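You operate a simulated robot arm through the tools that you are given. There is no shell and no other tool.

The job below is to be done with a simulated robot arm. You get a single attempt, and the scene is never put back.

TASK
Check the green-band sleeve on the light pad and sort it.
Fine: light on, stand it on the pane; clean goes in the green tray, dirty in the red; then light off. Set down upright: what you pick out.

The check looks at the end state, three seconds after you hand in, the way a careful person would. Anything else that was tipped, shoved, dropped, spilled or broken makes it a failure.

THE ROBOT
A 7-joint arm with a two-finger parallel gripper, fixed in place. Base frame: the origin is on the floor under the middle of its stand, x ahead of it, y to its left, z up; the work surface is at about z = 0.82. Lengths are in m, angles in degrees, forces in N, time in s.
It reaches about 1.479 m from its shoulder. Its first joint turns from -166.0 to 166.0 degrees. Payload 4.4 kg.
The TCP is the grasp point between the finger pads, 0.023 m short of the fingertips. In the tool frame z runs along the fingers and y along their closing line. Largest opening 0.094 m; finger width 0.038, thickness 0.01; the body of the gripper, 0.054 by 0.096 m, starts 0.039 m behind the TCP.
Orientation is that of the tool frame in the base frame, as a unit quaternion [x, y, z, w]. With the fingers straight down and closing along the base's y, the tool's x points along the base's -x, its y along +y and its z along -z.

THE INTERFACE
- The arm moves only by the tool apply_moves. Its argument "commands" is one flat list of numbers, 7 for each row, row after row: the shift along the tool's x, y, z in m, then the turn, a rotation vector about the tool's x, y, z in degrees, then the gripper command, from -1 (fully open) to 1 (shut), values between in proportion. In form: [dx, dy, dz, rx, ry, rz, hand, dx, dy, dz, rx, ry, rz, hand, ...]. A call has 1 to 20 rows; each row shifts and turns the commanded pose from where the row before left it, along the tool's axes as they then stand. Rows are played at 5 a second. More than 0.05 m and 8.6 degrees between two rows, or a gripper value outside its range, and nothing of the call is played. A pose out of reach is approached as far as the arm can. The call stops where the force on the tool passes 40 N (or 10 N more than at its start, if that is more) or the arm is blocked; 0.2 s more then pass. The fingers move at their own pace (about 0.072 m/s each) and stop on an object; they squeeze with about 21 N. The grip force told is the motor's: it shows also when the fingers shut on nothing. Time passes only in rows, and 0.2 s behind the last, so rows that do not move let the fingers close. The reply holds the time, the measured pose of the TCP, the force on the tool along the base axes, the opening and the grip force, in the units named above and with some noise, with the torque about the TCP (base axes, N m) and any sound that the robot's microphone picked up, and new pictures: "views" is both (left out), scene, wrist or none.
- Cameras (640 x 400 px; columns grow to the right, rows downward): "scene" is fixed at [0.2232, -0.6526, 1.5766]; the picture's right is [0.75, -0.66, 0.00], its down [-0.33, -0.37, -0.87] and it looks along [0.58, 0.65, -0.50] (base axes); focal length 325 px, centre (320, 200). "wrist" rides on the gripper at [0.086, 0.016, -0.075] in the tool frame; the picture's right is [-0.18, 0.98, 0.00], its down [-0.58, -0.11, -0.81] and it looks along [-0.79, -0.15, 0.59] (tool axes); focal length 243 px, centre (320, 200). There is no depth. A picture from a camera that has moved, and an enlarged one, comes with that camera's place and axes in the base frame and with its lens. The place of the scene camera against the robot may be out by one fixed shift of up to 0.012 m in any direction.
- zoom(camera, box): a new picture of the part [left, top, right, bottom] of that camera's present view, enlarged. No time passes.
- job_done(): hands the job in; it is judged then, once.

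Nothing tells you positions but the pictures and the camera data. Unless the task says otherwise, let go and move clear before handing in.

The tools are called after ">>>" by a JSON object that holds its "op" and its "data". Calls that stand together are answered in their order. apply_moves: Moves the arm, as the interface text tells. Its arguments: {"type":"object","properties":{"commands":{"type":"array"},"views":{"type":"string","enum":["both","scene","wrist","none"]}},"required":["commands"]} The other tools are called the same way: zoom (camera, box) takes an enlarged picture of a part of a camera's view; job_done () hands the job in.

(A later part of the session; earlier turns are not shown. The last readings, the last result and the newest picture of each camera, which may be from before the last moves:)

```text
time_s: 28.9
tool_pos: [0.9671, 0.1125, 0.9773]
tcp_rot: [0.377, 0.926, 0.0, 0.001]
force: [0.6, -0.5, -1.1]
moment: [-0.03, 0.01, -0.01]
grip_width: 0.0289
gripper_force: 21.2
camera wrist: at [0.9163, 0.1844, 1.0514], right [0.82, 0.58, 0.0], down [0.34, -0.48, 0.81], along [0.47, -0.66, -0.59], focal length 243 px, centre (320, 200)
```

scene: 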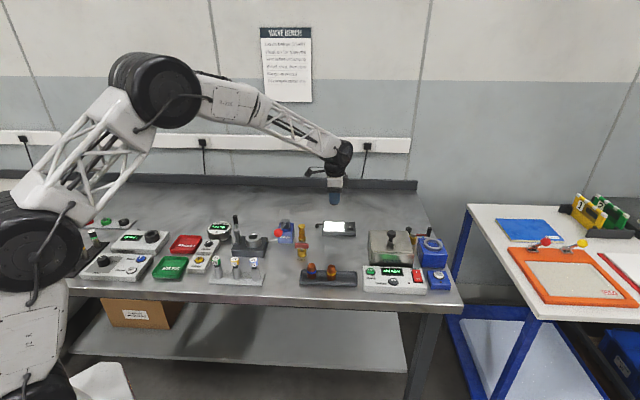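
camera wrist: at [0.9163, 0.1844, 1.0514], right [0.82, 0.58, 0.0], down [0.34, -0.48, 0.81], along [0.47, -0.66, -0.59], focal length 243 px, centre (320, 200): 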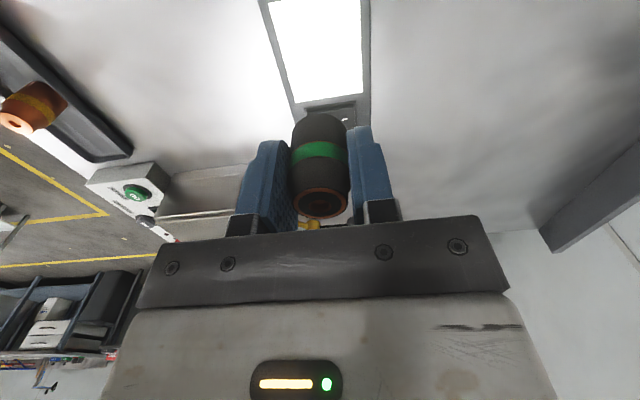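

The sleeve is over the pane centre. I'll lower to just above it, then settle in small steps.

>>> {"op": "apply_moves", "data": {"commands": [0.0, 0, 0.015, 0, 0, 0, 1, 0, 0, 0.025, 0, 0, 0, 1, 0, 0, 0.025, 0, 0, 0, 1, 0, 0, 0.015, 0, 0, 0, 1, 0, 0, 0.01, 0, 0, 0, 1, 0, 0, 0, 0, 0, 0, 1]}}

>>> {"op": "zoom", "data": {"camera": "scene", "box": [300, 180, 380, 240]}}

```text
time_s: 30.3
tool_pos: [0.9674, 0.1141, 0.8869]
tcp_rot: [0.376, 0.927, 0.002, 0.002]
force: [0.8, 0.0, -1.0]
moment: [-0.01, 0.03, -0.03]
grip_width: 0.0291
gripper_force: 20.9
camera wrist: at [0.9169, 0.1849, 0.9615], right [0.82, 0.58, 0.0], down [0.34, -0.48, 0.81], along [0.47, -0.66, -0.59], focal length 243 px, centre (320, 200)
```

scene: 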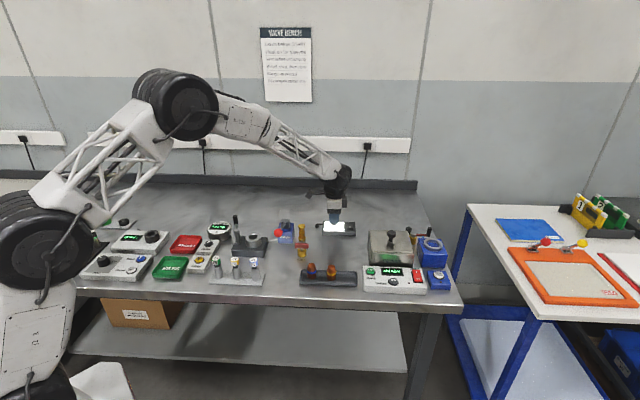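
wrist: 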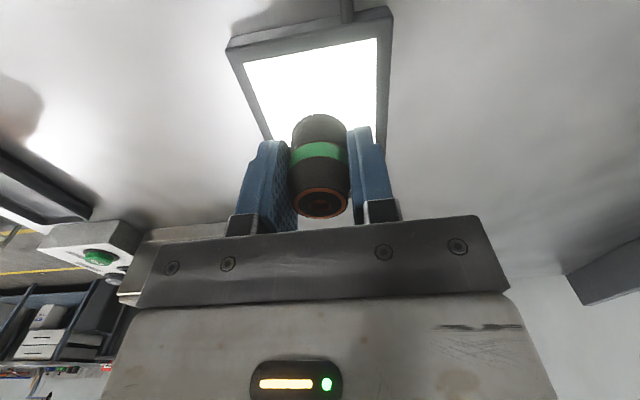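

```text
6.67 times, centred on (340, 210) of scene
camera zoom: at [0.2232, -0.6526, 1.5766], right [0.75, -0.66, 0.0], down [-0.33, -0.37, -0.87], along [0.58, 0.65, -0.5], focal length 2168 px, centre (187, 133)
```

zoom: 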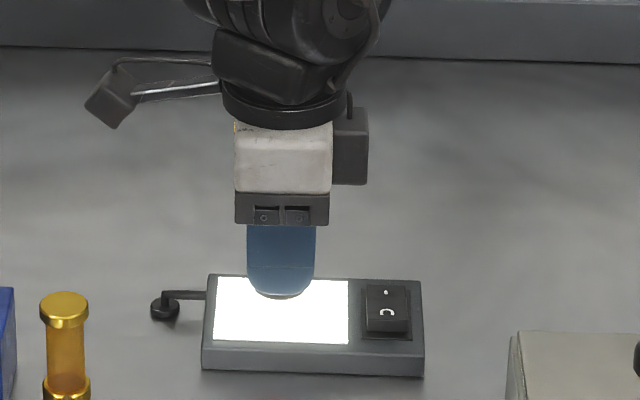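

The position over the pane is good. Lowering in small steps until contact.

>>> {"op": "apply_moves", "data": {"commands": [0, 0, 0.006, 0, 0, 0, 1, 0, 0, 0.004, 0, 0, 0, 1, 0, 0, 0.001, 0, 0, 0, 1, 0, 0, 0.001, 0, 0, 0, 1, 0, 0, 0.001, 0, 0, 0, 1, 0, 0, 0, 0, 0, 0, 1], "views": "wrist"}}

```text
time_s: 31.7
tool_pos: [0.9686, 0.1127, 0.8736]
tcp_rot: [0.376, 0.927, 0.0, 0.001]
force: [-1.1, 0.2, -1.5]
moment: [0.01, -0.01, 0.0]
grip_width: 0.0292
gripper_force: 20.9
camera wrist: at [0.9173, 0.1844, 0.949], right [0.82, 0.58, 0.0], down [0.34, -0.48, 0.81], along [0.47, -0.66, -0.59], focal length 243 px, centre (320, 200)
```

wrist: 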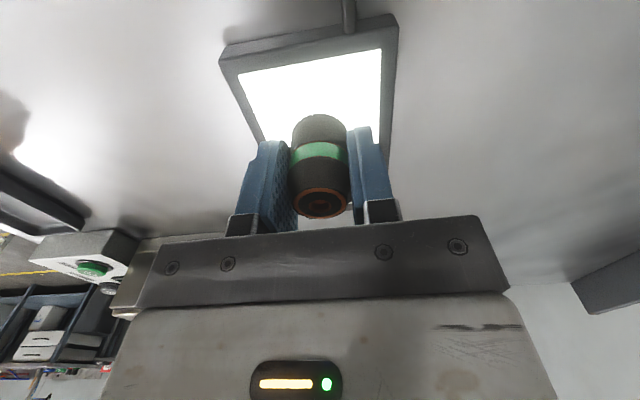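

>>> {"op": "apply_moves", "data": {"commands": [0, 0, 0.001, 0, 0, 0, 1, 0, 0, 0.001, 0, 0, 0, 1, 0, 0, 0, 0, 0, 0, 1], "views": "none"}}

```text
time_s: 32.5
tool_pos: [0.9682, 0.1126, 0.8714]
tcp_rot: [0.376, 0.927, 0.0, 0.001]
force: [0.0, 0.3, -0.7]
moment: [0.01, -0.03, 0.02]
grip_width: 0.029
gripper_force: 21.2
```

>>> {"op": "apply_moves", "data": {"commands": [0, 0, 0.0008, 0, 0, 0, 1, 0, 0, 0.0008, 0, 0, 0, 1, 0, 0, 0, 0, 0, 0, 1], "views": "none"}}

```text
time_s: 33.3
tool_pos: [0.9684, 0.1128, 0.8699]
tcp_rot: [0.376, 0.927, 0.0, 0.002]
force: [0.5, 0.1, -0.9]
moment: [-0.01, 0.0, 0.0]
grip_width: 0.0286
gripper_force: 20.7
```

>>> {"op": "apply_moves", "data": {"commands": [0, 0, 0.0008, 0, 0, 0, 1, 0, 0, 0.0008, 0, 0, 0, 1, 0, 0, 0, 0, 0, 0, 1], "views": "both"}}

>>> {"op": "zoom", "data": {"camera": "scene", "box": [310, 200, 370, 245]}}

```text
time_s: 34.1
tool_pos: [0.9686, 0.1134, 0.8693]
tcp_rot: [0.376, 0.926, 0.0, 0.001]
force: [-1.1, -1.2, 0.9]
moment: [-0.01, 0.05, 0.0]
grip_width: 0.029
gripper_force: 21.2
camera wrist: at [0.9177, 0.1843, 0.9435], right [0.82, 0.58, 0.0], down [0.34, -0.48, 0.81], along [0.47, -0.66, -0.59], focal length 243 px, centre (320, 200)
```

scene: 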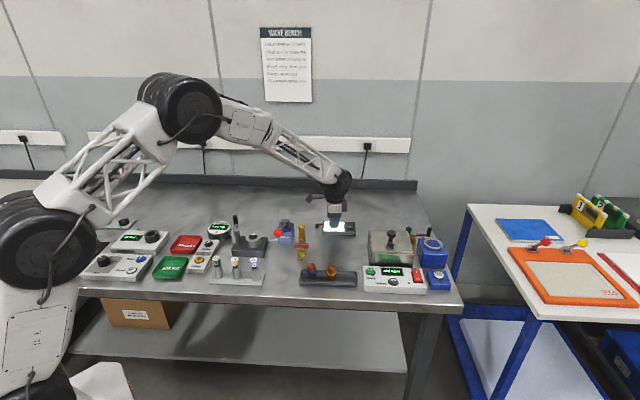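
wrist: 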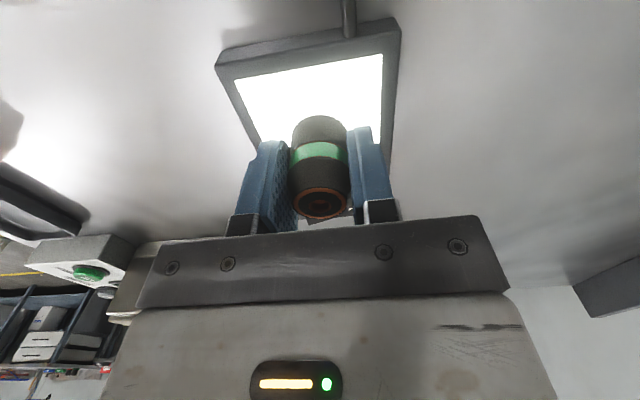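

```text
8.89 times, centred on (340, 222) of scene
camera zoom: at [0.2232, -0.6526, 1.5766], right [0.75, -0.66, 0.0], down [-0.33, -0.37, -0.87], along [0.58, 0.65, -0.5], focal length 2891 px, centre (142, 0)
```

zoom: 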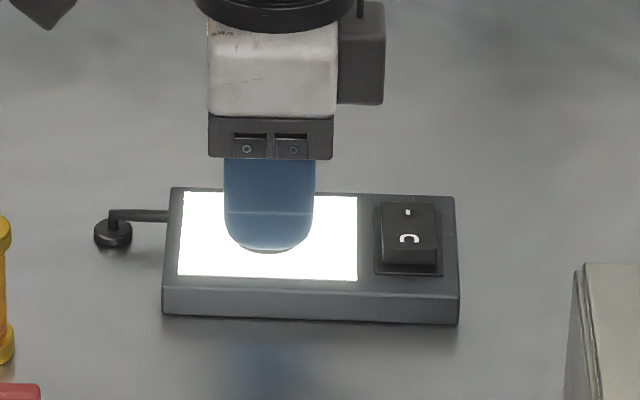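

Weight is coming off the fingers. I'll take another half-millimetre to confirm contact.

>>> {"op": "apply_moves", "data": {"commands": [0, 0, 0.0005, 0, 0, 0, 1, 0, 0, 0, 0, 0, 0, 1], "views": "none"}}

```text
time_s: 34.7
tool_pos: [0.9695, 0.113, 0.8692]
tcp_rot: [0.376, 0.927, 0.001, 0.001]
force: [-2.1, -1.3, 8.5]
moment: [0.02, 0.14, -0.01]
grip_width: 0.0292
gripper_force: 20.8
```

Firm contact (8.5 N). I'll open the fingers slowly and lift away.

>>> {"op": "apply_moves", "data": {"commands": [0, 0, 0, 0, 0, 0, 0.35, 0, 0, 0, 0, 0, 0, 0.3, 0, 0, 0, 0, 0, 0, 0.15, 0, 0, 0, 0, 0, 0, -0.1, 0, 0, 0, 0, 0, 0, -0.4, 0, 0, 0, 0, 0, 0, -0.7, 0, 0, 0, 0, 0, 0, -0.7], "views": "wrist"}}

>>> {"op": "zoom", "data": {"camera": "wrist", "box": [210, 20, 430, 240]}}

```text
time_s: 36.3
tool_pos: [0.9695, 0.1121, 0.8691]
tcp_rot: [0.376, 0.927, 0.001, 0.003]
force: [0.2, -0.5, 0.1]
moment: [-0.01, -0.02, -0.02]
grip_width: 0.08
gripper_force: 0.1
camera wrist: at [0.9177, 0.1844, 0.9428], right [0.82, 0.58, 0.0], down [0.34, -0.48, 0.81], along [0.47, -0.66, -0.59], focal length 243 px, centre (320, 200)
```

wrist: 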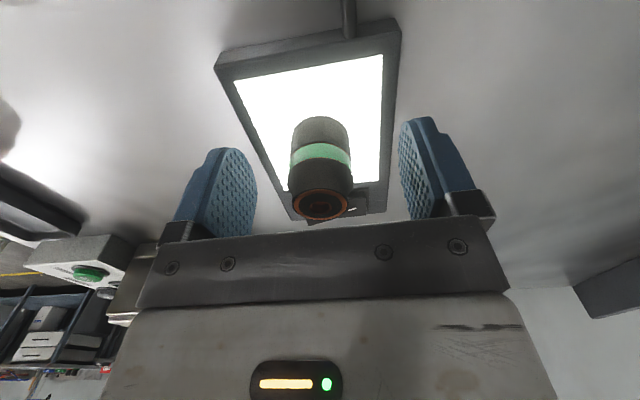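

```text
1.82 times, centred on (320, 130) of wrist
camera zoom: at [0.9177, 0.1844, 0.9428], right [0.82, 0.58, 0.0], down [0.34, -0.48, 0.81], along [0.47, -0.66, -0.59], focal length 441 px, centre (320, 327)
```

zoom: 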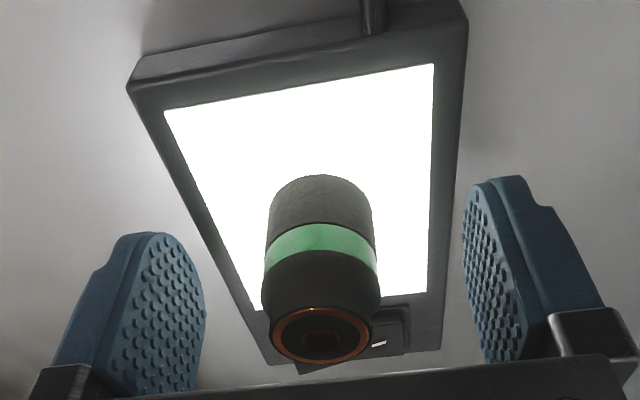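

The sleeve stands on the lit pane. I'll lift clear and then tilt the hand so the camera can look down the bore.

>>> {"op": "apply_moves", "data": {"commands": [0, 0, -0.01, 0, 0, 0, -1, 0, 0, -0.03, 0, 0, 0, -1, 0, 0, -0.04, 0, 0, 0, -1, 0, 0, -0.04, 0, 0, 0, -1, 0, 0, 0, 0, 0, 0, -1]}}

>>> {"op": "zoom", "data": {"camera": "scene", "box": [310, 200, 370, 245]}}

>>> {"op": "zoom", "data": {"camera": "wrist", "box": [260, 0, 400, 130]}}

```text
time_s: 37.5
tool_pos: [0.9685, 0.1111, 0.9895]
tcp_rot: [0.376, 0.927, 0.0, 0.001]
force: [-0.4, -0.2, -0.2]
moment: [0.0, 0.01, -0.03]
grip_width: 0.0941
gripper_force: 0.0
camera wrist: at [0.9179, 0.1831, 1.0638], right [0.82, 0.58, 0.0], down [0.34, -0.48, 0.81], along [0.47, -0.66, -0.59], focal length 243 px, centre (320, 200)
```

scene: 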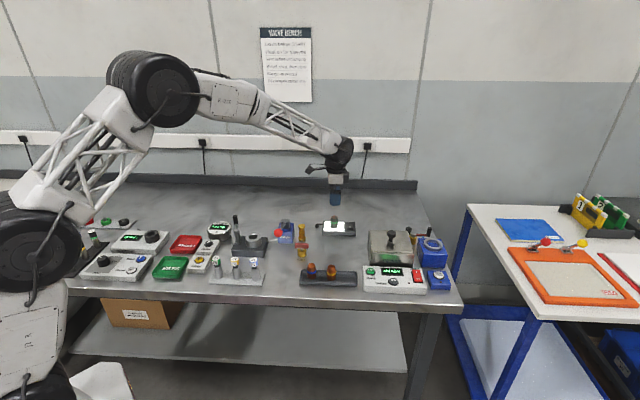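
wrist: 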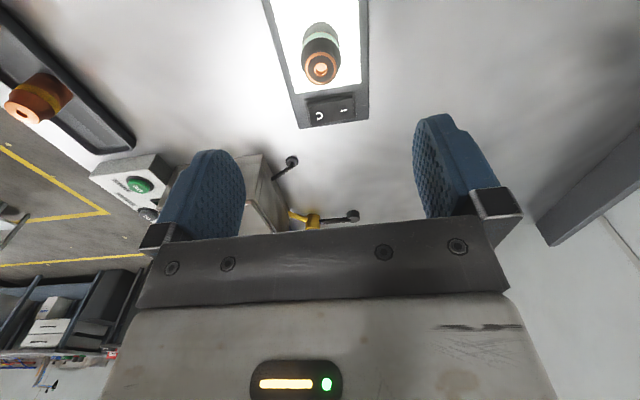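

```text
8.89 times, centred on (340, 222) of scene
camera zoom: at [0.2232, -0.6526, 1.5766], right [0.75, -0.66, 0.0], down [-0.33, -0.37, -0.87], along [0.58, 0.65, -0.5], focal length 2891 px, centre (142, 0)
```

zoom: 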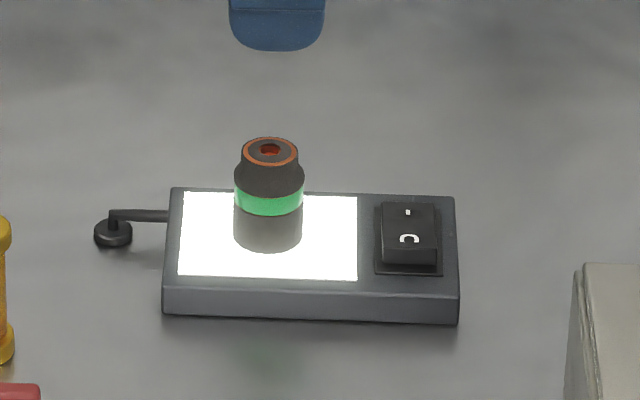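

```text
3.08 times, centred on (330, 65) of wrist
camera zoom: at [0.9179, 0.1831, 1.0638], right [0.82, 0.58, 0.0], down [0.34, -0.48, 0.81], along [0.47, -0.66, -0.59], focal length 746 px, centre (289, 615)
```

zoom: 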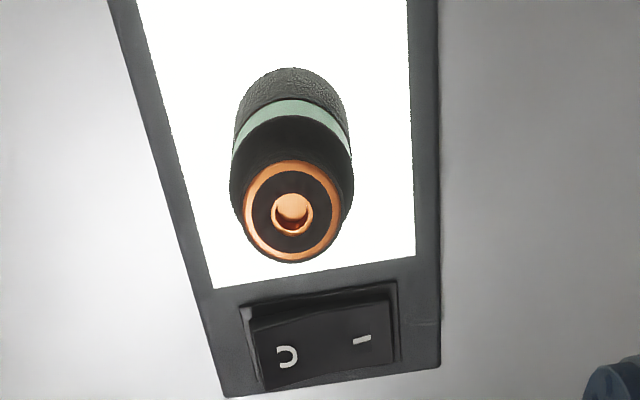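

The pane is lit and the sleeve is upright on it. I'll tilt the hand 30° and put the camera straight above the sleeve to look down the bore.

>>> {"op": "apply_moves", "data": {"commands": [-0.0184, -0.0075, 0, 0, 0, 0, -1, -0.0183, -0.0076, 0, 0, 0, 0, -1, 0, 0, 0, 0, 7.5, 0, -1, 0, 0, 0, 0, 7.5, 0, -1, 0, 0, 0, 0, 7.5, 0, -1, 0, 0, 0, 0, 7.5, 0, -1, 0, 0, 0, 0, 0, 0, -1, 0, 0, 0, 0, 0, 0, -1]}}

```text
time_s: 39.3
tool_pos: [0.9834, 0.0767, 0.9885]
tcp_rot: [0.364, 0.895, 0.098, -0.239]
force: [0.7, 0.3, 1.3]
moment: [0.01, -0.04, -0.03]
grip_width: 0.094
gripper_force: 0.1
camera wrist: at [0.9685, 0.1143, 1.096], right [0.8, 0.59, -0.09], down [0.57, -0.71, 0.41], along [0.18, -0.38, -0.91], focal length 243 px, centre (320, 200)
```

scene: 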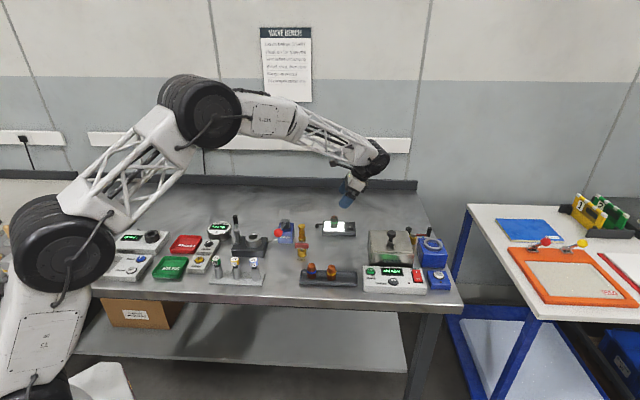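
wrist: 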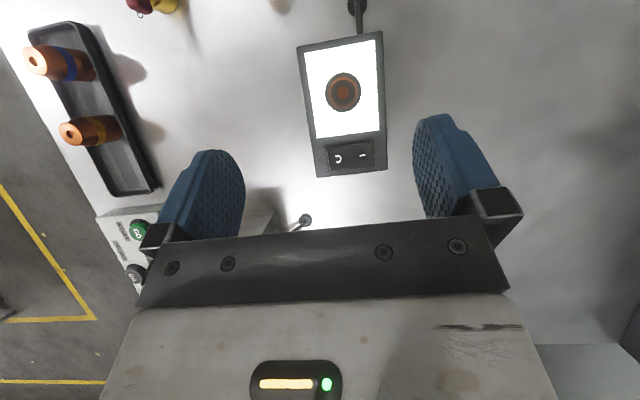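

>>> {"op": "zoom", "data": {"camera": "wrist", "box": [320, 75, 368, 105]}}

>>> {"op": "zoom", "data": {"camera": "wrist", "box": [290, 30, 400, 180]}}

>>> {"op": "zoom", "data": {"camera": "scene", "box": [322, 212, 350, 242]}}

```text
13.33 times, centred on (344, 90) of wrist
camera zoom: at [0.9685, 0.1143, 1.096], right [0.8, 0.59, -0.09], down [0.57, -0.71, 0.41], along [0.18, -0.38, -0.91], focal length 3235 px, centre (0, 1667)
```

zoom: 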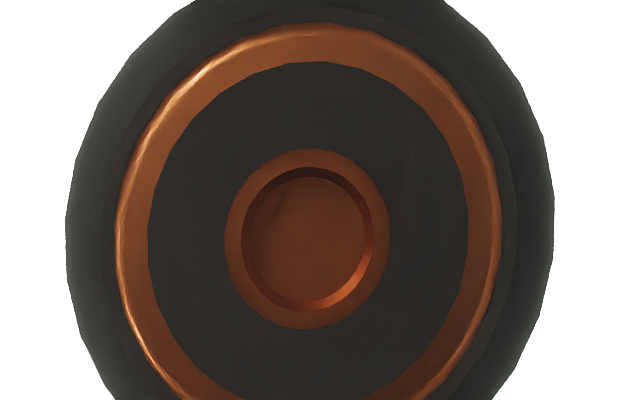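

```text
2.67 times, centred on (345, 105) of wrist
camera zoom: at [0.9685, 0.1143, 1.096], right [0.8, 0.59, -0.09], down [0.57, -0.71, 0.41], along [0.18, -0.38, -0.91], focal length 647 px, centre (253, 453)
```

zoom: 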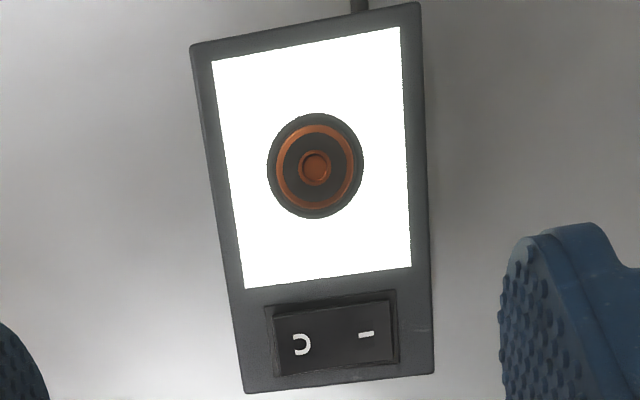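

```text
13.33 times, centred on (336, 227) of scene
camera zoom: at [0.2232, -0.6526, 1.5766], right [0.75, -0.66, 0.0], down [-0.33, -0.37, -0.87], along [0.58, 0.65, -0.5], focal length 4336 px, centre (107, -160)
```

zoom: 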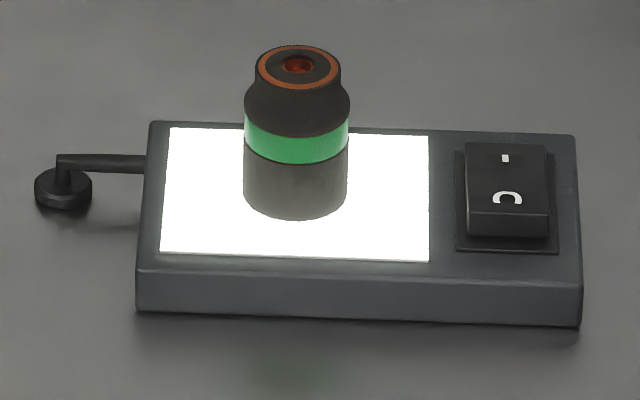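

The bore is a shallow blind recess of bare copper, while the outside looks coated in dark grime, unlike the other two bright copper sleeves. I'll return upright and take a closer side look while lit before deciding.

>>> {"op": "apply_moves", "data": {"commands": [0, 0, 0, 0, -7.5, 0, -1, 0, 0, 0, 0, -7.5, 0, -1, 0, 0, 0, 0, -7.5, 0, -1, 0, 0, 0, 0, -7.5, 0, -1, 0.0184, 0.0075, 0, 0, 0, 0, -1, 0.0183, 0.0076, 0, 0, 0, 0, -1, 0, 0, 0.03, 0, 0, 0, -1, 0, 0, 0.03, 0, 0, 0, -1, 0, 0, 0, 0, 0, 0, -1, 0, 0, 0, 0, 0, 0, -1]}}

>>> {"op": "zoom", "data": {"camera": "wrist", "box": [270, 70, 370, 210]}}

```text
time_s: 41.5
tool_pos: [0.9679, 0.1108, 0.9271]
tcp_rot: [0.377, 0.926, 0.0, 0.002]
force: [-0.2, -0.3, 0.3]
moment: [0.03, -0.01, 0.0]
grip_width: 0.0937
gripper_force: 0.1
camera wrist: at [0.9168, 0.1832, 1.0009], right [0.82, 0.58, 0.0], down [0.34, -0.48, 0.81], along [0.47, -0.66, -0.59], focal length 243 px, centre (320, 200)
```

scene: 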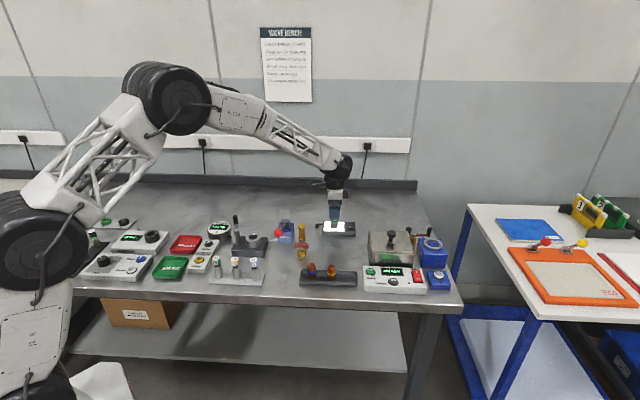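
wrist: 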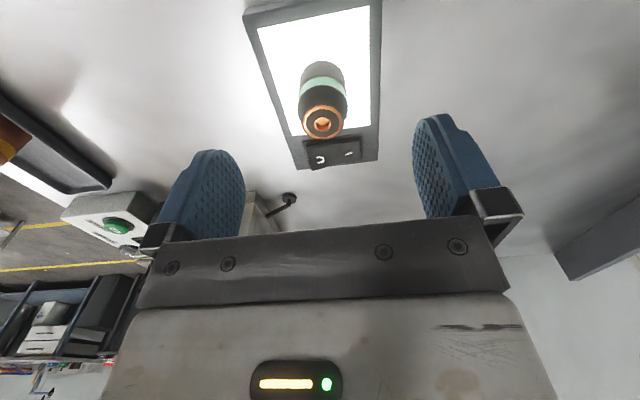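

```text
2.86 times, centred on (320, 140) of wrist
camera zoom: at [0.9168, 0.1832, 1.0009], right [0.82, 0.58, 0.0], down [0.34, -0.48, 0.81], along [0.47, -0.66, -0.59], focal length 693 px, centre (320, 371)
```

zoom: 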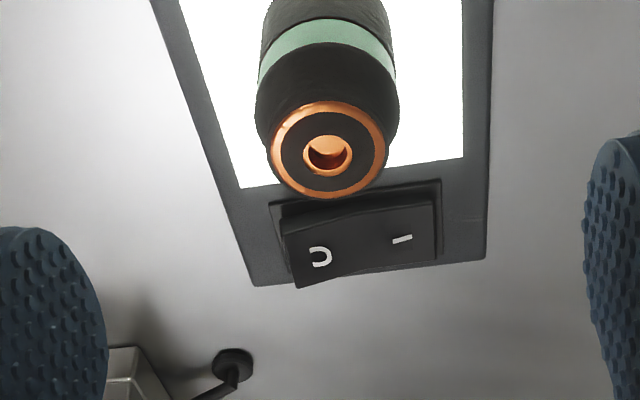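

>>> {"op": "zoom", "data": {"camera": "wrist", "box": [290, 55, 354, 145]}}

>>> {"op": "zoom", "data": {"camera": "wrist", "box": [295, 58, 351, 98]}}

>>> {"op": "zoom", "data": {"camera": "scene", "box": [324, 205, 352, 225]}}

>>> {"op": "zoom", "data": {"camera": "scene", "box": [300, 258, 345, 288]}}

```text
4.44 times, centred on (322, 100) of wrist
camera zoom: at [0.9168, 0.1832, 1.0009], right [0.82, 0.58, 0.0], down [0.34, -0.48, 0.81], along [0.47, -0.66, -0.59], focal length 1078 px, centre (311, 644)
```

zoom: 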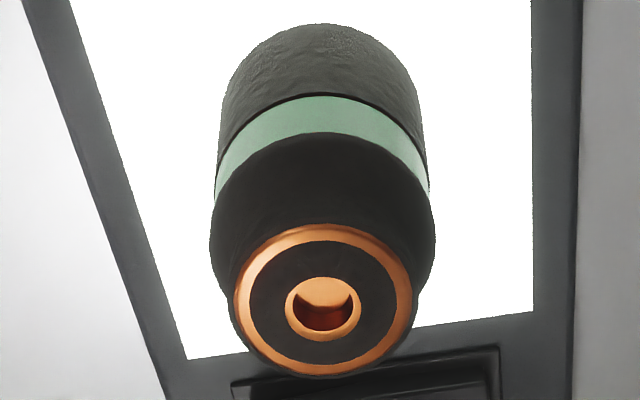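

```text
10.00 times, centred on (323, 78) of wrist
camera zoom: at [0.9168, 0.1832, 1.0009], right [0.82, 0.58, 0.0], down [0.34, -0.48, 0.81], along [0.47, -0.66, -0.59], focal length 2426 px, centre (290, 1420)
```

zoom: 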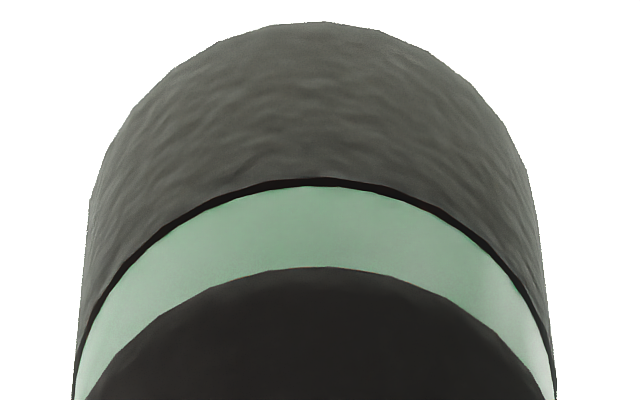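

```text
16.00 times, centred on (338, 215) of scene
camera zoom: at [0.2232, -0.6526, 1.5766], right [0.75, -0.66, 0.0], down [-0.33, -0.37, -0.87], along [0.58, 0.65, -0.5], focal length 5204 px, centre (32, -40)
```

zoom: 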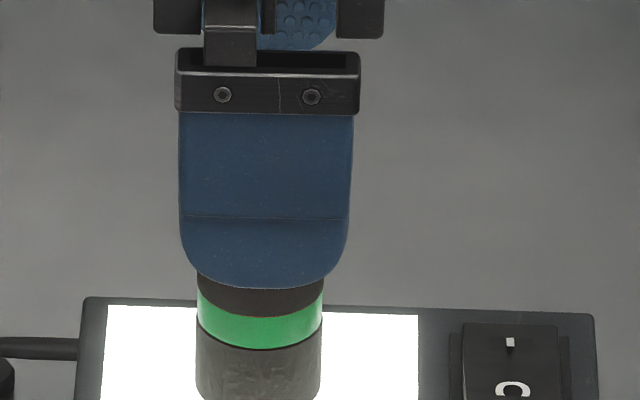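

```text
13.33 times, centred on (322, 273) of scene
camera zoom: at [0.2232, -0.6526, 1.5766], right [0.75, -0.66, 0.0], down [-0.33, -0.37, -0.87], along [0.58, 0.65, -0.5], focal length 4336 px, centre (287, -773)
```

zoom: 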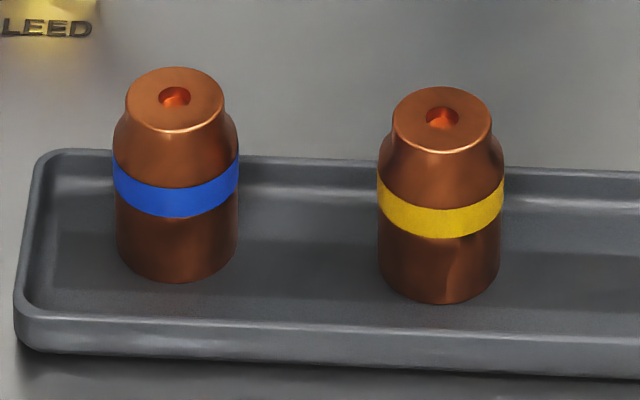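

Under the light the whole body shows a rough dark crust against bare copper at the edges, while the other sleeves are smooth copper. So it is dirty and goes in the red REJECT tray. I'll lower and grip it again, slightly lower this time.

>>> {"op": "apply_moves", "data": {"commands": [0, 0.001, 0.02, 0, 0, 0, -1, 0, 0, 0.02, 0, 0, 0, -1, 0, 0, 0.015, 0, 0, 0, -1, 0, 0, 0.007, 0, 0, 0, -1, 0, 0, 0, 0, 0, 0, -1], "views": "wrist"}}

>>> {"op": "zoom", "data": {"camera": "scene", "box": [310, 200, 370, 245]}}

```text
time_s: 42.7
tool_pos: [0.9689, 0.1119, 0.8645]
tcp_rot: [0.376, 0.927, 0.001, 0.001]
force: [0.4, 0.1, 0.1]
moment: [0.02, -0.02, 0.06]
grip_width: 0.0937
gripper_force: 0.1
camera wrist: at [0.9182, 0.1847, 0.9399], right [0.82, 0.58, 0.0], down [0.34, -0.48, 0.81], along [0.47, -0.66, -0.59], focal length 243 px, centre (320, 200)
```

wrist: 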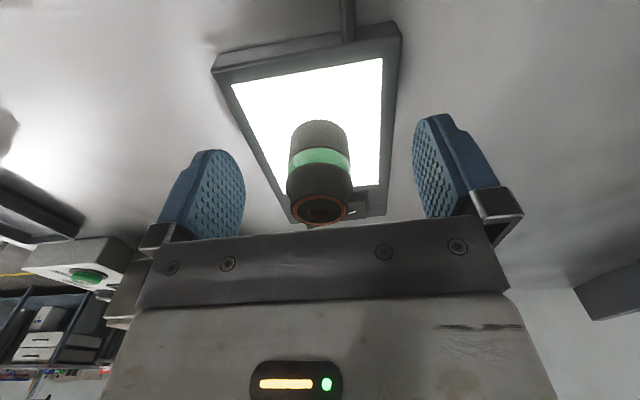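

```text
8.89 times, centred on (340, 222) of scene
camera zoom: at [0.2232, -0.6526, 1.5766], right [0.75, -0.66, 0.0], down [-0.33, -0.37, -0.87], along [0.58, 0.65, -0.5], focal length 2891 px, centre (142, 0)
```

zoom: 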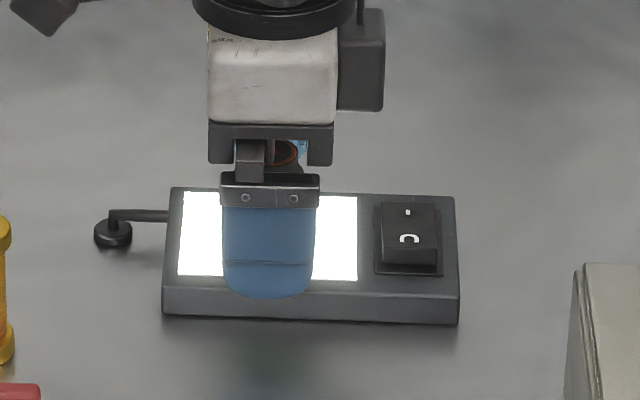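

>>> {"op": "apply_moves", "data": {"commands": [0, 0, 0, 0, 0, 0, -0.5, 0, 0, 0, 0, 0, 0, -0.1, 0, 0, 0, 0, 0, 0, 0.2, 0, 0, 0, 0, 0, 0, 1, 0, 0, 0, 0, 0, 0, 1, 0, 0, 0, 0, 0, 0, 1, 0, 0, -0.001, 0, 0, 0, 1, 0, 0, -0.002, 0, 0, 0, 1, 0, 0, -0.003, 0, 0, 0, 1, 0, 0, 0, 0, 0, 0, 1]}}

>>> {"op": "zoom", "data": {"camera": "wrist", "box": [210, 80, 430, 240]}}

```text
time_s: 44.9
tool_pos: [0.9686, 0.1136, 0.8728]
tcp_rot: [0.376, 0.927, 0.001, 0.001]
force: [-0.2, -0.7, 0.0]
moment: [0.01, -0.01, 0.02]
grip_width: 0.0289
gripper_force: 21.1
camera wrist: at [0.9177, 0.1853, 0.9471], right [0.82, 0.58, 0.0], down [0.34, -0.48, 0.81], along [0.47, -0.66, -0.59], focal length 243 px, centre (320, 200)
```

scene: 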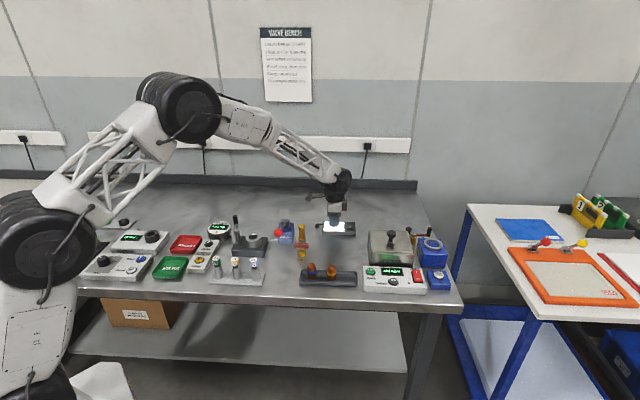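
wrist: 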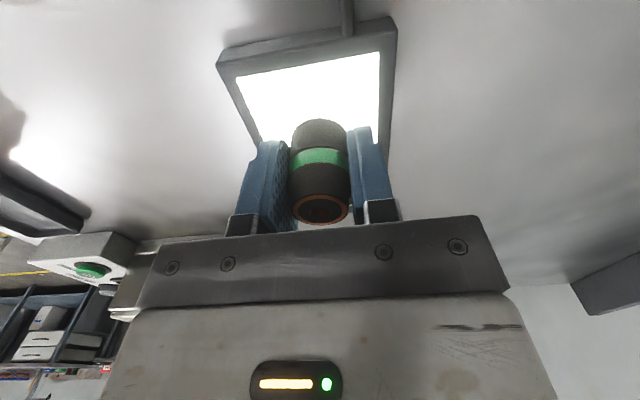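

```text
2.50 times, centred on (320, 160) of wrist
camera zoom: at [0.9177, 0.1853, 0.9471], right [0.82, 0.58, 0.0], down [0.34, -0.48, 0.81], along [0.47, -0.66, -0.59], focal length 606 px, centre (320, 300)
```

zoom: 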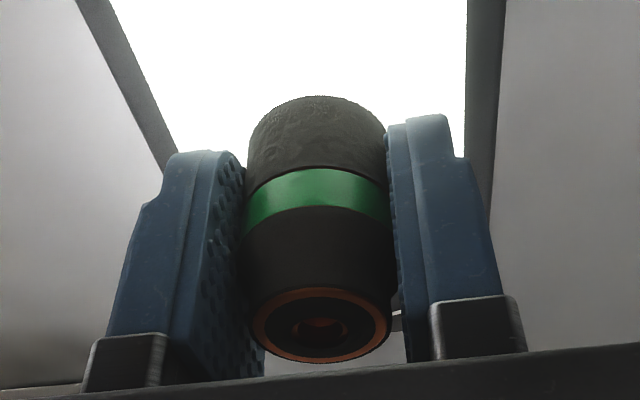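

>>> {"op": "apply_moves", "data": {"commands": [0, 0, -0.004, 0, 0, 0, 1, 0, 0, -0.006, 0, 0, 0, 1, 0, 0, -0.008, 0, 0, 0, 1, 0, 0, -0.01, 0, 0, 0, 1, 0, 0, -0.01, 0, 0, 0, 1, 0, 0, 0, 0, 0, 0, 1]}}

>>> {"op": "zoom", "data": {"camera": "scene", "box": [310, 190, 370, 235]}}

>>> {"op": "zoom", "data": {"camera": "wrist", "box": [210, 80, 430, 240]}}

```text
time_s: 46.3
tool_pos: [0.9689, 0.1137, 0.9094]
tcp_rot: [0.376, 0.927, 0.001, 0.001]
force: [0.7, -0.4, -2.1]
moment: [-0.03, -0.01, 0.05]
grip_width: 0.0289
gripper_force: 20.5
camera wrist: at [0.9177, 0.1854, 0.9845], right [0.82, 0.58, 0.0], down [0.34, -0.48, 0.81], along [0.47, -0.66, -0.59], focal length 243 px, centre (320, 200)
```

scene: 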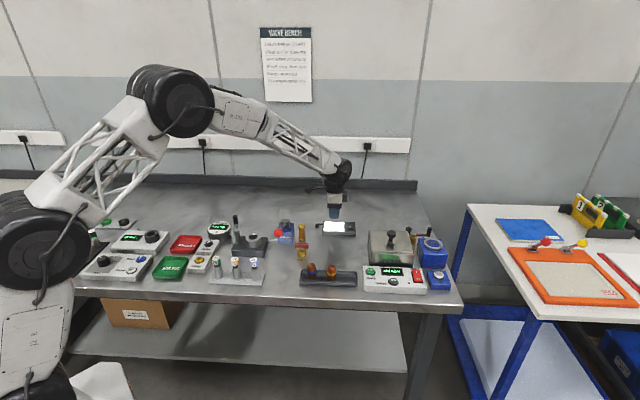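
wrist: 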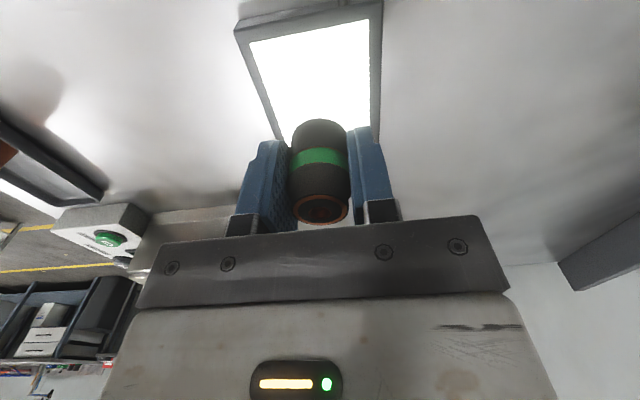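

```text
8.89 times, centred on (340, 212) of scene
camera zoom: at [0.2232, -0.6526, 1.5766], right [0.75, -0.66, 0.0], down [-0.33, -0.37, -0.87], along [0.58, 0.65, -0.5], focal length 2891 px, centre (142, 89)
```

zoom: 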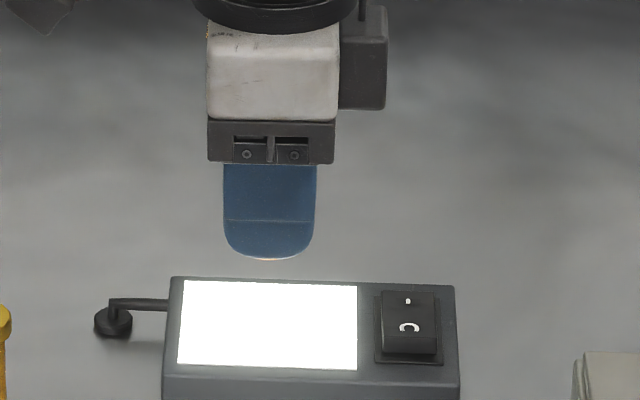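

```text
2.50 times, centred on (320, 160) of wrist
camera zoom: at [0.9177, 0.1854, 0.9845], right [0.82, 0.58, 0.0], down [0.34, -0.48, 0.81], along [0.47, -0.66, -0.59], focal length 606 px, centre (320, 300)
```

zoom: 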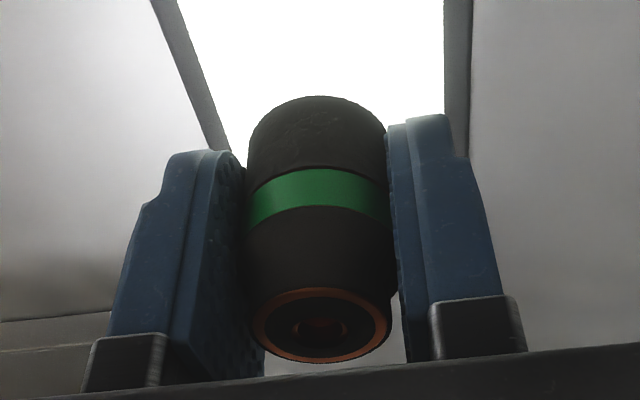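

The sleeve is held firmly. I'll raise well above everything, including the tall lever at roughly z 0.96, and carry it toward the red REJECT tray.

>>> {"op": "apply_moves", "data": {"commands": [0, 0, -0.02, 0, 0, 0, 1, 0, 0, -0.035, 0, 0, 0, 1, 0, 0, -0.04, 0, 0, 0, 1, 0, 0, -0.04, 0, 0, 0, 1, 0, 0, -0.035, 0, 0, 0, 1, 0.0195, -0.0043, 0, 0, 0, 0, 1, 0.0342, -0.0075, 0, 0, 0, 0, 1, 0.041, -0.009, 0, 0, 0, 0, 1, 0.041, -0.009, 0, 0, 0, 0, 1, 0.041, -0.009, 0, 0, 0, 0, 1, 0.041, -0.009, 0, 0, 0, 0, 1, 0.041, -0.009, 0, 0, 0, 0, 1, 0.041, -0.009, 0, 0, 0, 0, 1, 0.041, -0.009, 0, 0, 0, 0, 1, 0.041, -0.009, 0, 0, 0, 0, 1, 0.041, -0.009, 0, 0, 0, 0, 1, 0.041, -0.009, 0, 0, 0, 0, 1, 0.041, -0.009, 0, 0, 0, 0, 1, 0.041, -0.009, 0, 0, 0, 0, 1, 0.0244, -0.0053, 0, 0, 0, 0, 1]}}

```text
time_s: 50.5
tool_pos: [0.4709, 0.4214, 1.0789]
tcp_rot: [0.376, 0.927, 0.001, 0.002]
force: [-0.2, 0.5, -1.0]
moment: [0.01, -0.02, 0.04]
grip_width: 0.0292
gripper_force: 20.9
camera wrist: at [0.4201, 0.4926, 1.1542], right [0.82, 0.58, 0.0], down [0.34, -0.48, 0.81], along [0.47, -0.66, -0.59], focal length 243 px, centre (320, 200)
```

scene: 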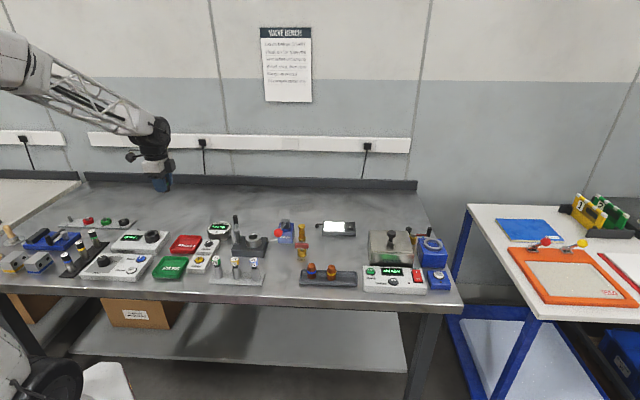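
wrist: 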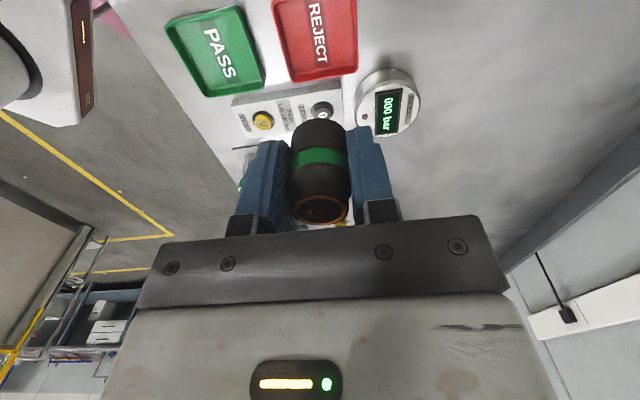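

The REJECT tray is partly in view. I'll back off a little along the tool x axis to see the whole tray.

>>> {"op": "apply_moves", "data": {"commands": [0.03, 0, 0, 0, 0, 0, 1, 0.03, 0, 0, 0, 0, 0, 1, 0, 0, 0, 0, 0, 0, 1, 0, 0, 0, 0, 0, 0, 1]}}

>>> {"op": "zoom", "data": {"camera": "wrist", "box": [200, 0, 440, 150]}}

>>> {"op": "zoom", "data": {"camera": "scene", "box": [110, 210, 250, 300]}}

```text
time_s: 51.5
tool_pos: [0.429, 0.4624, 1.0794]
tcp_rot: [0.376, 0.927, 0.0, 0.001]
force: [0.6, -0.1, -2.3]
moment: [0.03, -0.03, 0.0]
grip_width: 0.0291
gripper_force: 20.8
camera wrist: at [0.3772, 0.5345, 1.1535], right [0.82, 0.58, 0.0], down [0.34, -0.48, 0.81], along [0.47, -0.66, -0.59], focal length 243 px, centre (320, 200)
```

scene: 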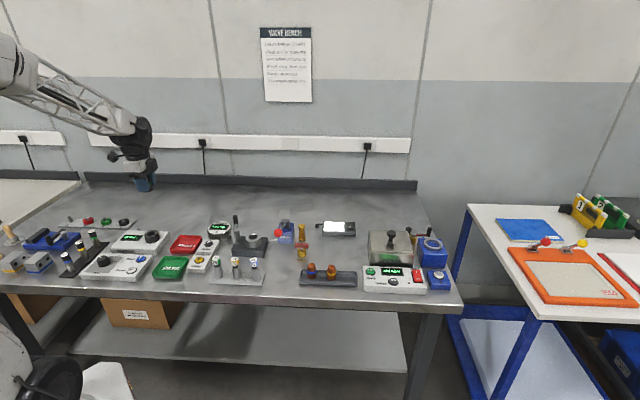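
wrist: 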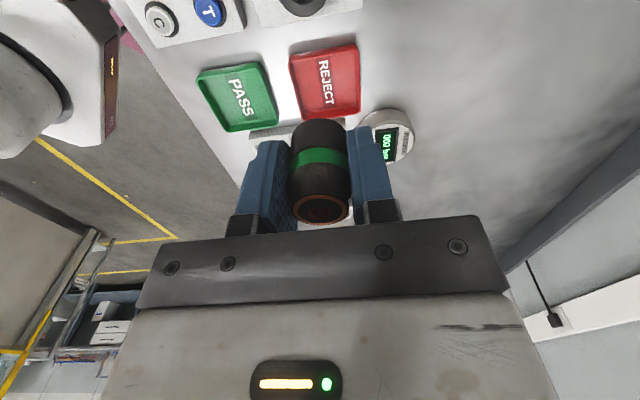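

```text
2.67 times, centred on (320, 75) of wrist
camera zoom: at [0.3772, 0.5345, 1.1535], right [0.82, 0.58, 0.0], down [0.34, -0.48, 0.81], along [0.47, -0.66, -0.59], focal length 647 px, centre (320, 533)
```

zoom: 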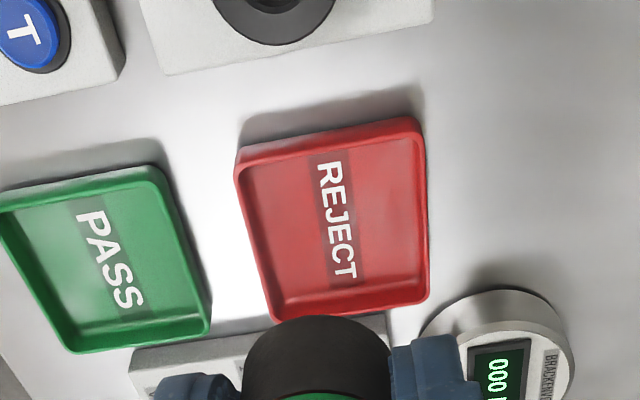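

```text
4.44 times, centred on (180, 255) of scene
camera zoom: at [0.2232, -0.6526, 1.5766], right [0.75, -0.66, 0.0], down [-0.33, -0.37, -0.87], along [0.58, 0.65, -0.5], focal length 1446 px, centre (942, -44)
```

zoom: 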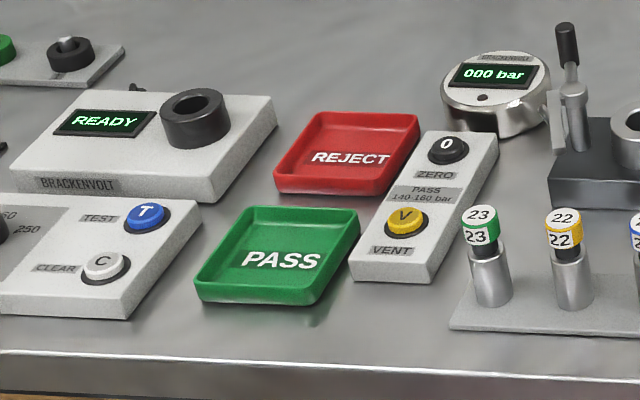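

The REJECT tray centre is at about (0.485, 0.397), roughly 92 × 83 mm and aligned with my hand. I'll move over its centre and lower partway.

>>> {"op": "apply_moves", "data": {"commands": [-0.0286, -0.0026, 0, 0, 0, 0, 1, -0.0286, -0.0026, 0, 0, 0, 0, 1, -0.0285, -0.0027, 0, 0, 0, 0, 1, 0, 0, 0.02, 0, 0, 0, 1, 0, 0, 0.03, 0, 0, 0, 1, 0, 0, 0.03, 0, 0, 0, 1, 0, 0, 0.03, 0, 0, 0, 1, 0, 0, 0.03, 0, 0, 0, 1, 0, 0, 0.02, 0, 0, 0, 1, 0, 0, 0.01, 0, 0, 0, 1, 0, 0, 0, 0, 0, 0, 1]}}

>>> {"op": "zoom", "data": {"camera": "wrist", "box": [200, 0, 440, 240]}}

>>> {"op": "zoom", "data": {"camera": "scene", "box": [150, 200, 230, 260]}}

```text
time_s: 53.9
tool_pos: [0.486, 0.3965, 0.908]
tcp_rot: [0.376, 0.927, -0.001, 0.001]
force: [-0.1, 0.4, -1.3]
moment: [-0.03, -0.02, 0.0]
grip_width: 0.029
gripper_force: 21.1
camera wrist: at [0.4344, 0.4685, 0.9824], right [0.82, 0.58, 0.0], down [0.34, -0.48, 0.81], along [0.47, -0.66, -0.59], focal length 243 px, centre (320, 200)
```

scene: 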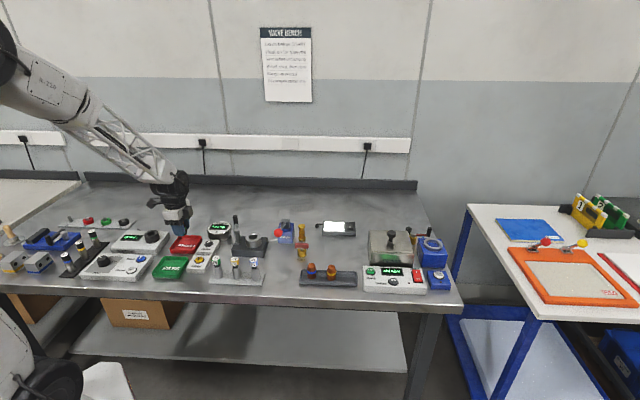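
wrist: 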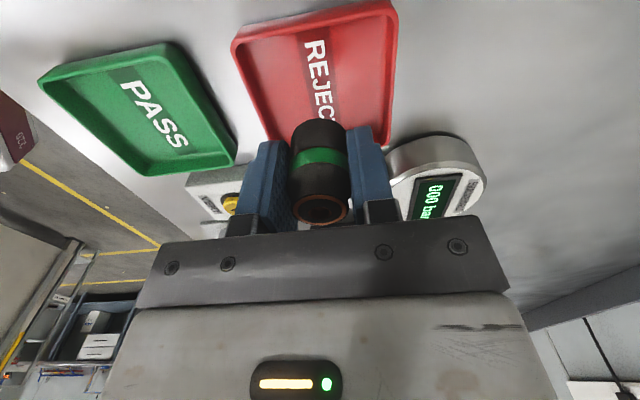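

```text
1.67 times, centred on (320, 120) of wrist
camera zoom: at [0.4344, 0.4685, 0.9824], right [0.82, 0.58, 0.0], down [0.34, -0.48, 0.81], along [0.47, -0.66, -0.59], focal length 404 px, centre (320, 333)
```

zoom: 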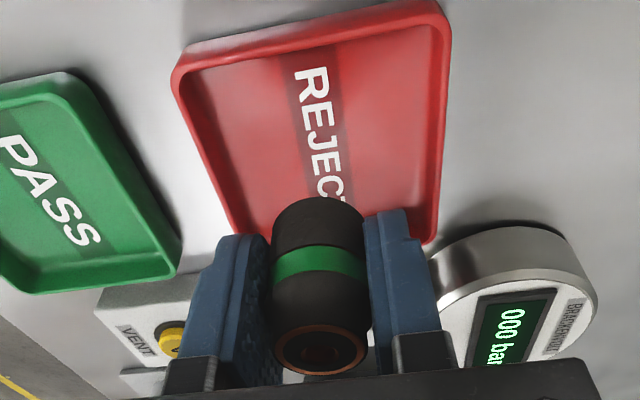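

```text
6.67 times, centred on (190, 230) of scene
camera zoom: at [0.2232, -0.6526, 1.5766], right [0.75, -0.66, 0.0], down [-0.33, -0.37, -0.87], along [0.58, 0.65, -0.5], focal length 2168 px, centre (1187, 0)
```

zoom: 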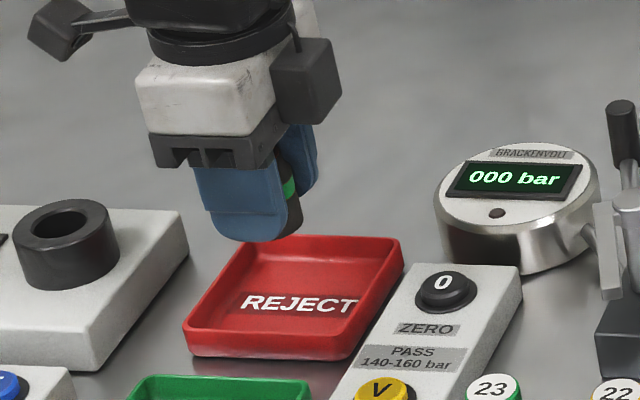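

Centred over the red tray with clear margins to the gauge. I'll lower gently to touchdown.

>>> {"op": "apply_moves", "data": {"commands": [0, 0, 0.02, 0, 0, 0, 1, 0, 0, 0.015, 0, 0, 0, 1, 0, 0, 0.01, 0, 0, 0, 1, 0, 0, 0.003, 0, 0, 0, 1, 0, 0, 0.001, 0, 0, 0, 1, 0, 0, 0, 0, 0, 0, 1]}}

>>> {"op": "zoom", "data": {"camera": "scene", "box": [150, 200, 230, 260]}}

```text
time_s: 55.3
tool_pos: [0.4871, 0.3971, 0.8609]
tcp_rot: [0.376, 0.926, 0.0, 0.001]
force: [-0.2, 0.0, -1.4]
moment: [0.0, -0.01, -0.01]
grip_width: 0.029
gripper_force: 20.9
camera wrist: at [0.4351, 0.4686, 0.9346], right [0.82, 0.58, 0.0], down [0.34, -0.48, 0.81], along [0.47, -0.66, -0.59], focal length 243 px, centre (320, 200)
```

scene: 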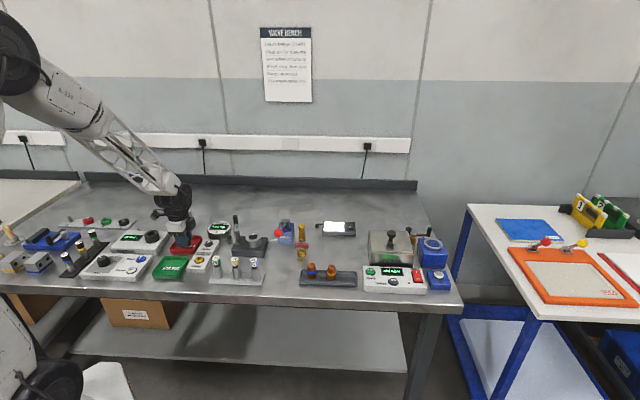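
wrist: 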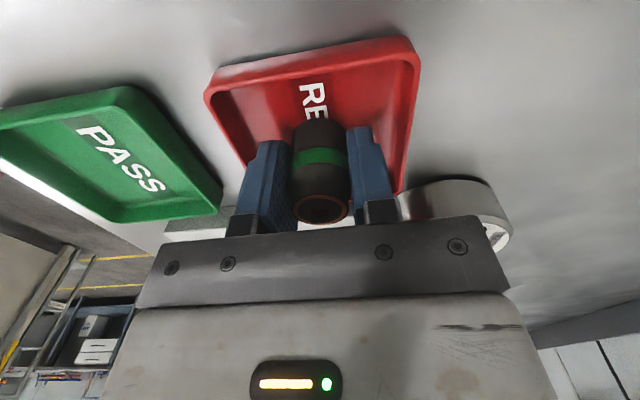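

```text
6.67 times, centred on (190, 230) of scene
camera zoom: at [0.2232, -0.6526, 1.5766], right [0.75, -0.66, 0.0], down [-0.33, -0.37, -0.87], along [0.58, 0.65, -0.5], focal length 2168 px, centre (1187, 0)
```

zoom: 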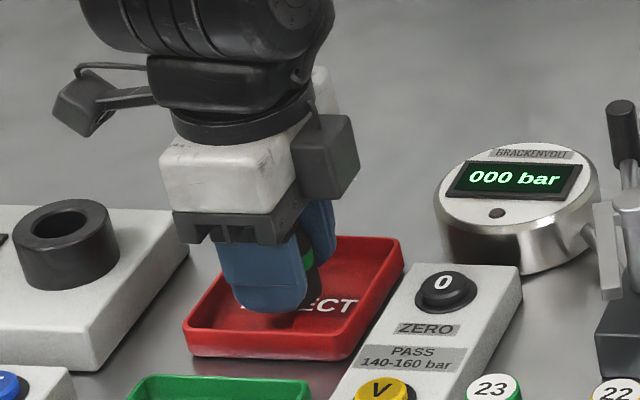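

>>> {"op": "apply_moves", "data": {"commands": [0, 0, 0.001, 0, 0, 0, 1, 0, 0, 0.001, 0, 0, 0, 1, 0, 0, 0.001, 0, 0, 0, 1, 0, 0, 0.001, 0, 0, 0, 1, 0, 0, 0, 0, 0, 0, 1], "views": "none"}}

```text
time_s: 56.5
tool_pos: [0.4865, 0.3981, 0.8557]
tcp_rot: [0.377, 0.926, 0.0, 0.001]
force: [0.4, 0.3, -1.2]
moment: [-0.05, 0.03, -0.04]
grip_width: 0.0294
gripper_force: 21.3
```

>>> {"op": "apply_moves", "data": {"commands": [0, 0, 0.0008, 0, 0, 0, 1, 0, 0, 0.0008, 0, 0, 0, 1, 0, 0, 0, 0, 0, 0, 1], "views": "none"}}

```text
time_s: 57.3
tool_pos: [0.4865, 0.3974, 0.8548]
tcp_rot: [0.376, 0.927, 0.0, 0.002]
force: [0.4, 0.3, -1.3]
moment: [0.01, 0.03, 0.0]
grip_width: 0.0292
gripper_force: 20.9
```

>>> {"op": "apply_moves", "data": {"commands": [0, 0, 0.0008, 0, 0, 0, 1, 0, 0, 0.0008, 0, 0, 0, 1, 0, 0, 0, 0, 0, 0, 1], "views": "none"}}

```text
time_s: 58.1
tool_pos: [0.4879, 0.3978, 0.8521]
tcp_rot: [0.376, 0.927, 0.001, 0.001]
force: [-0.8, -3.1, 9.0]
moment: [-0.15, 0.06, 0.02]
grip_width: 0.029
gripper_force: 20.7
```

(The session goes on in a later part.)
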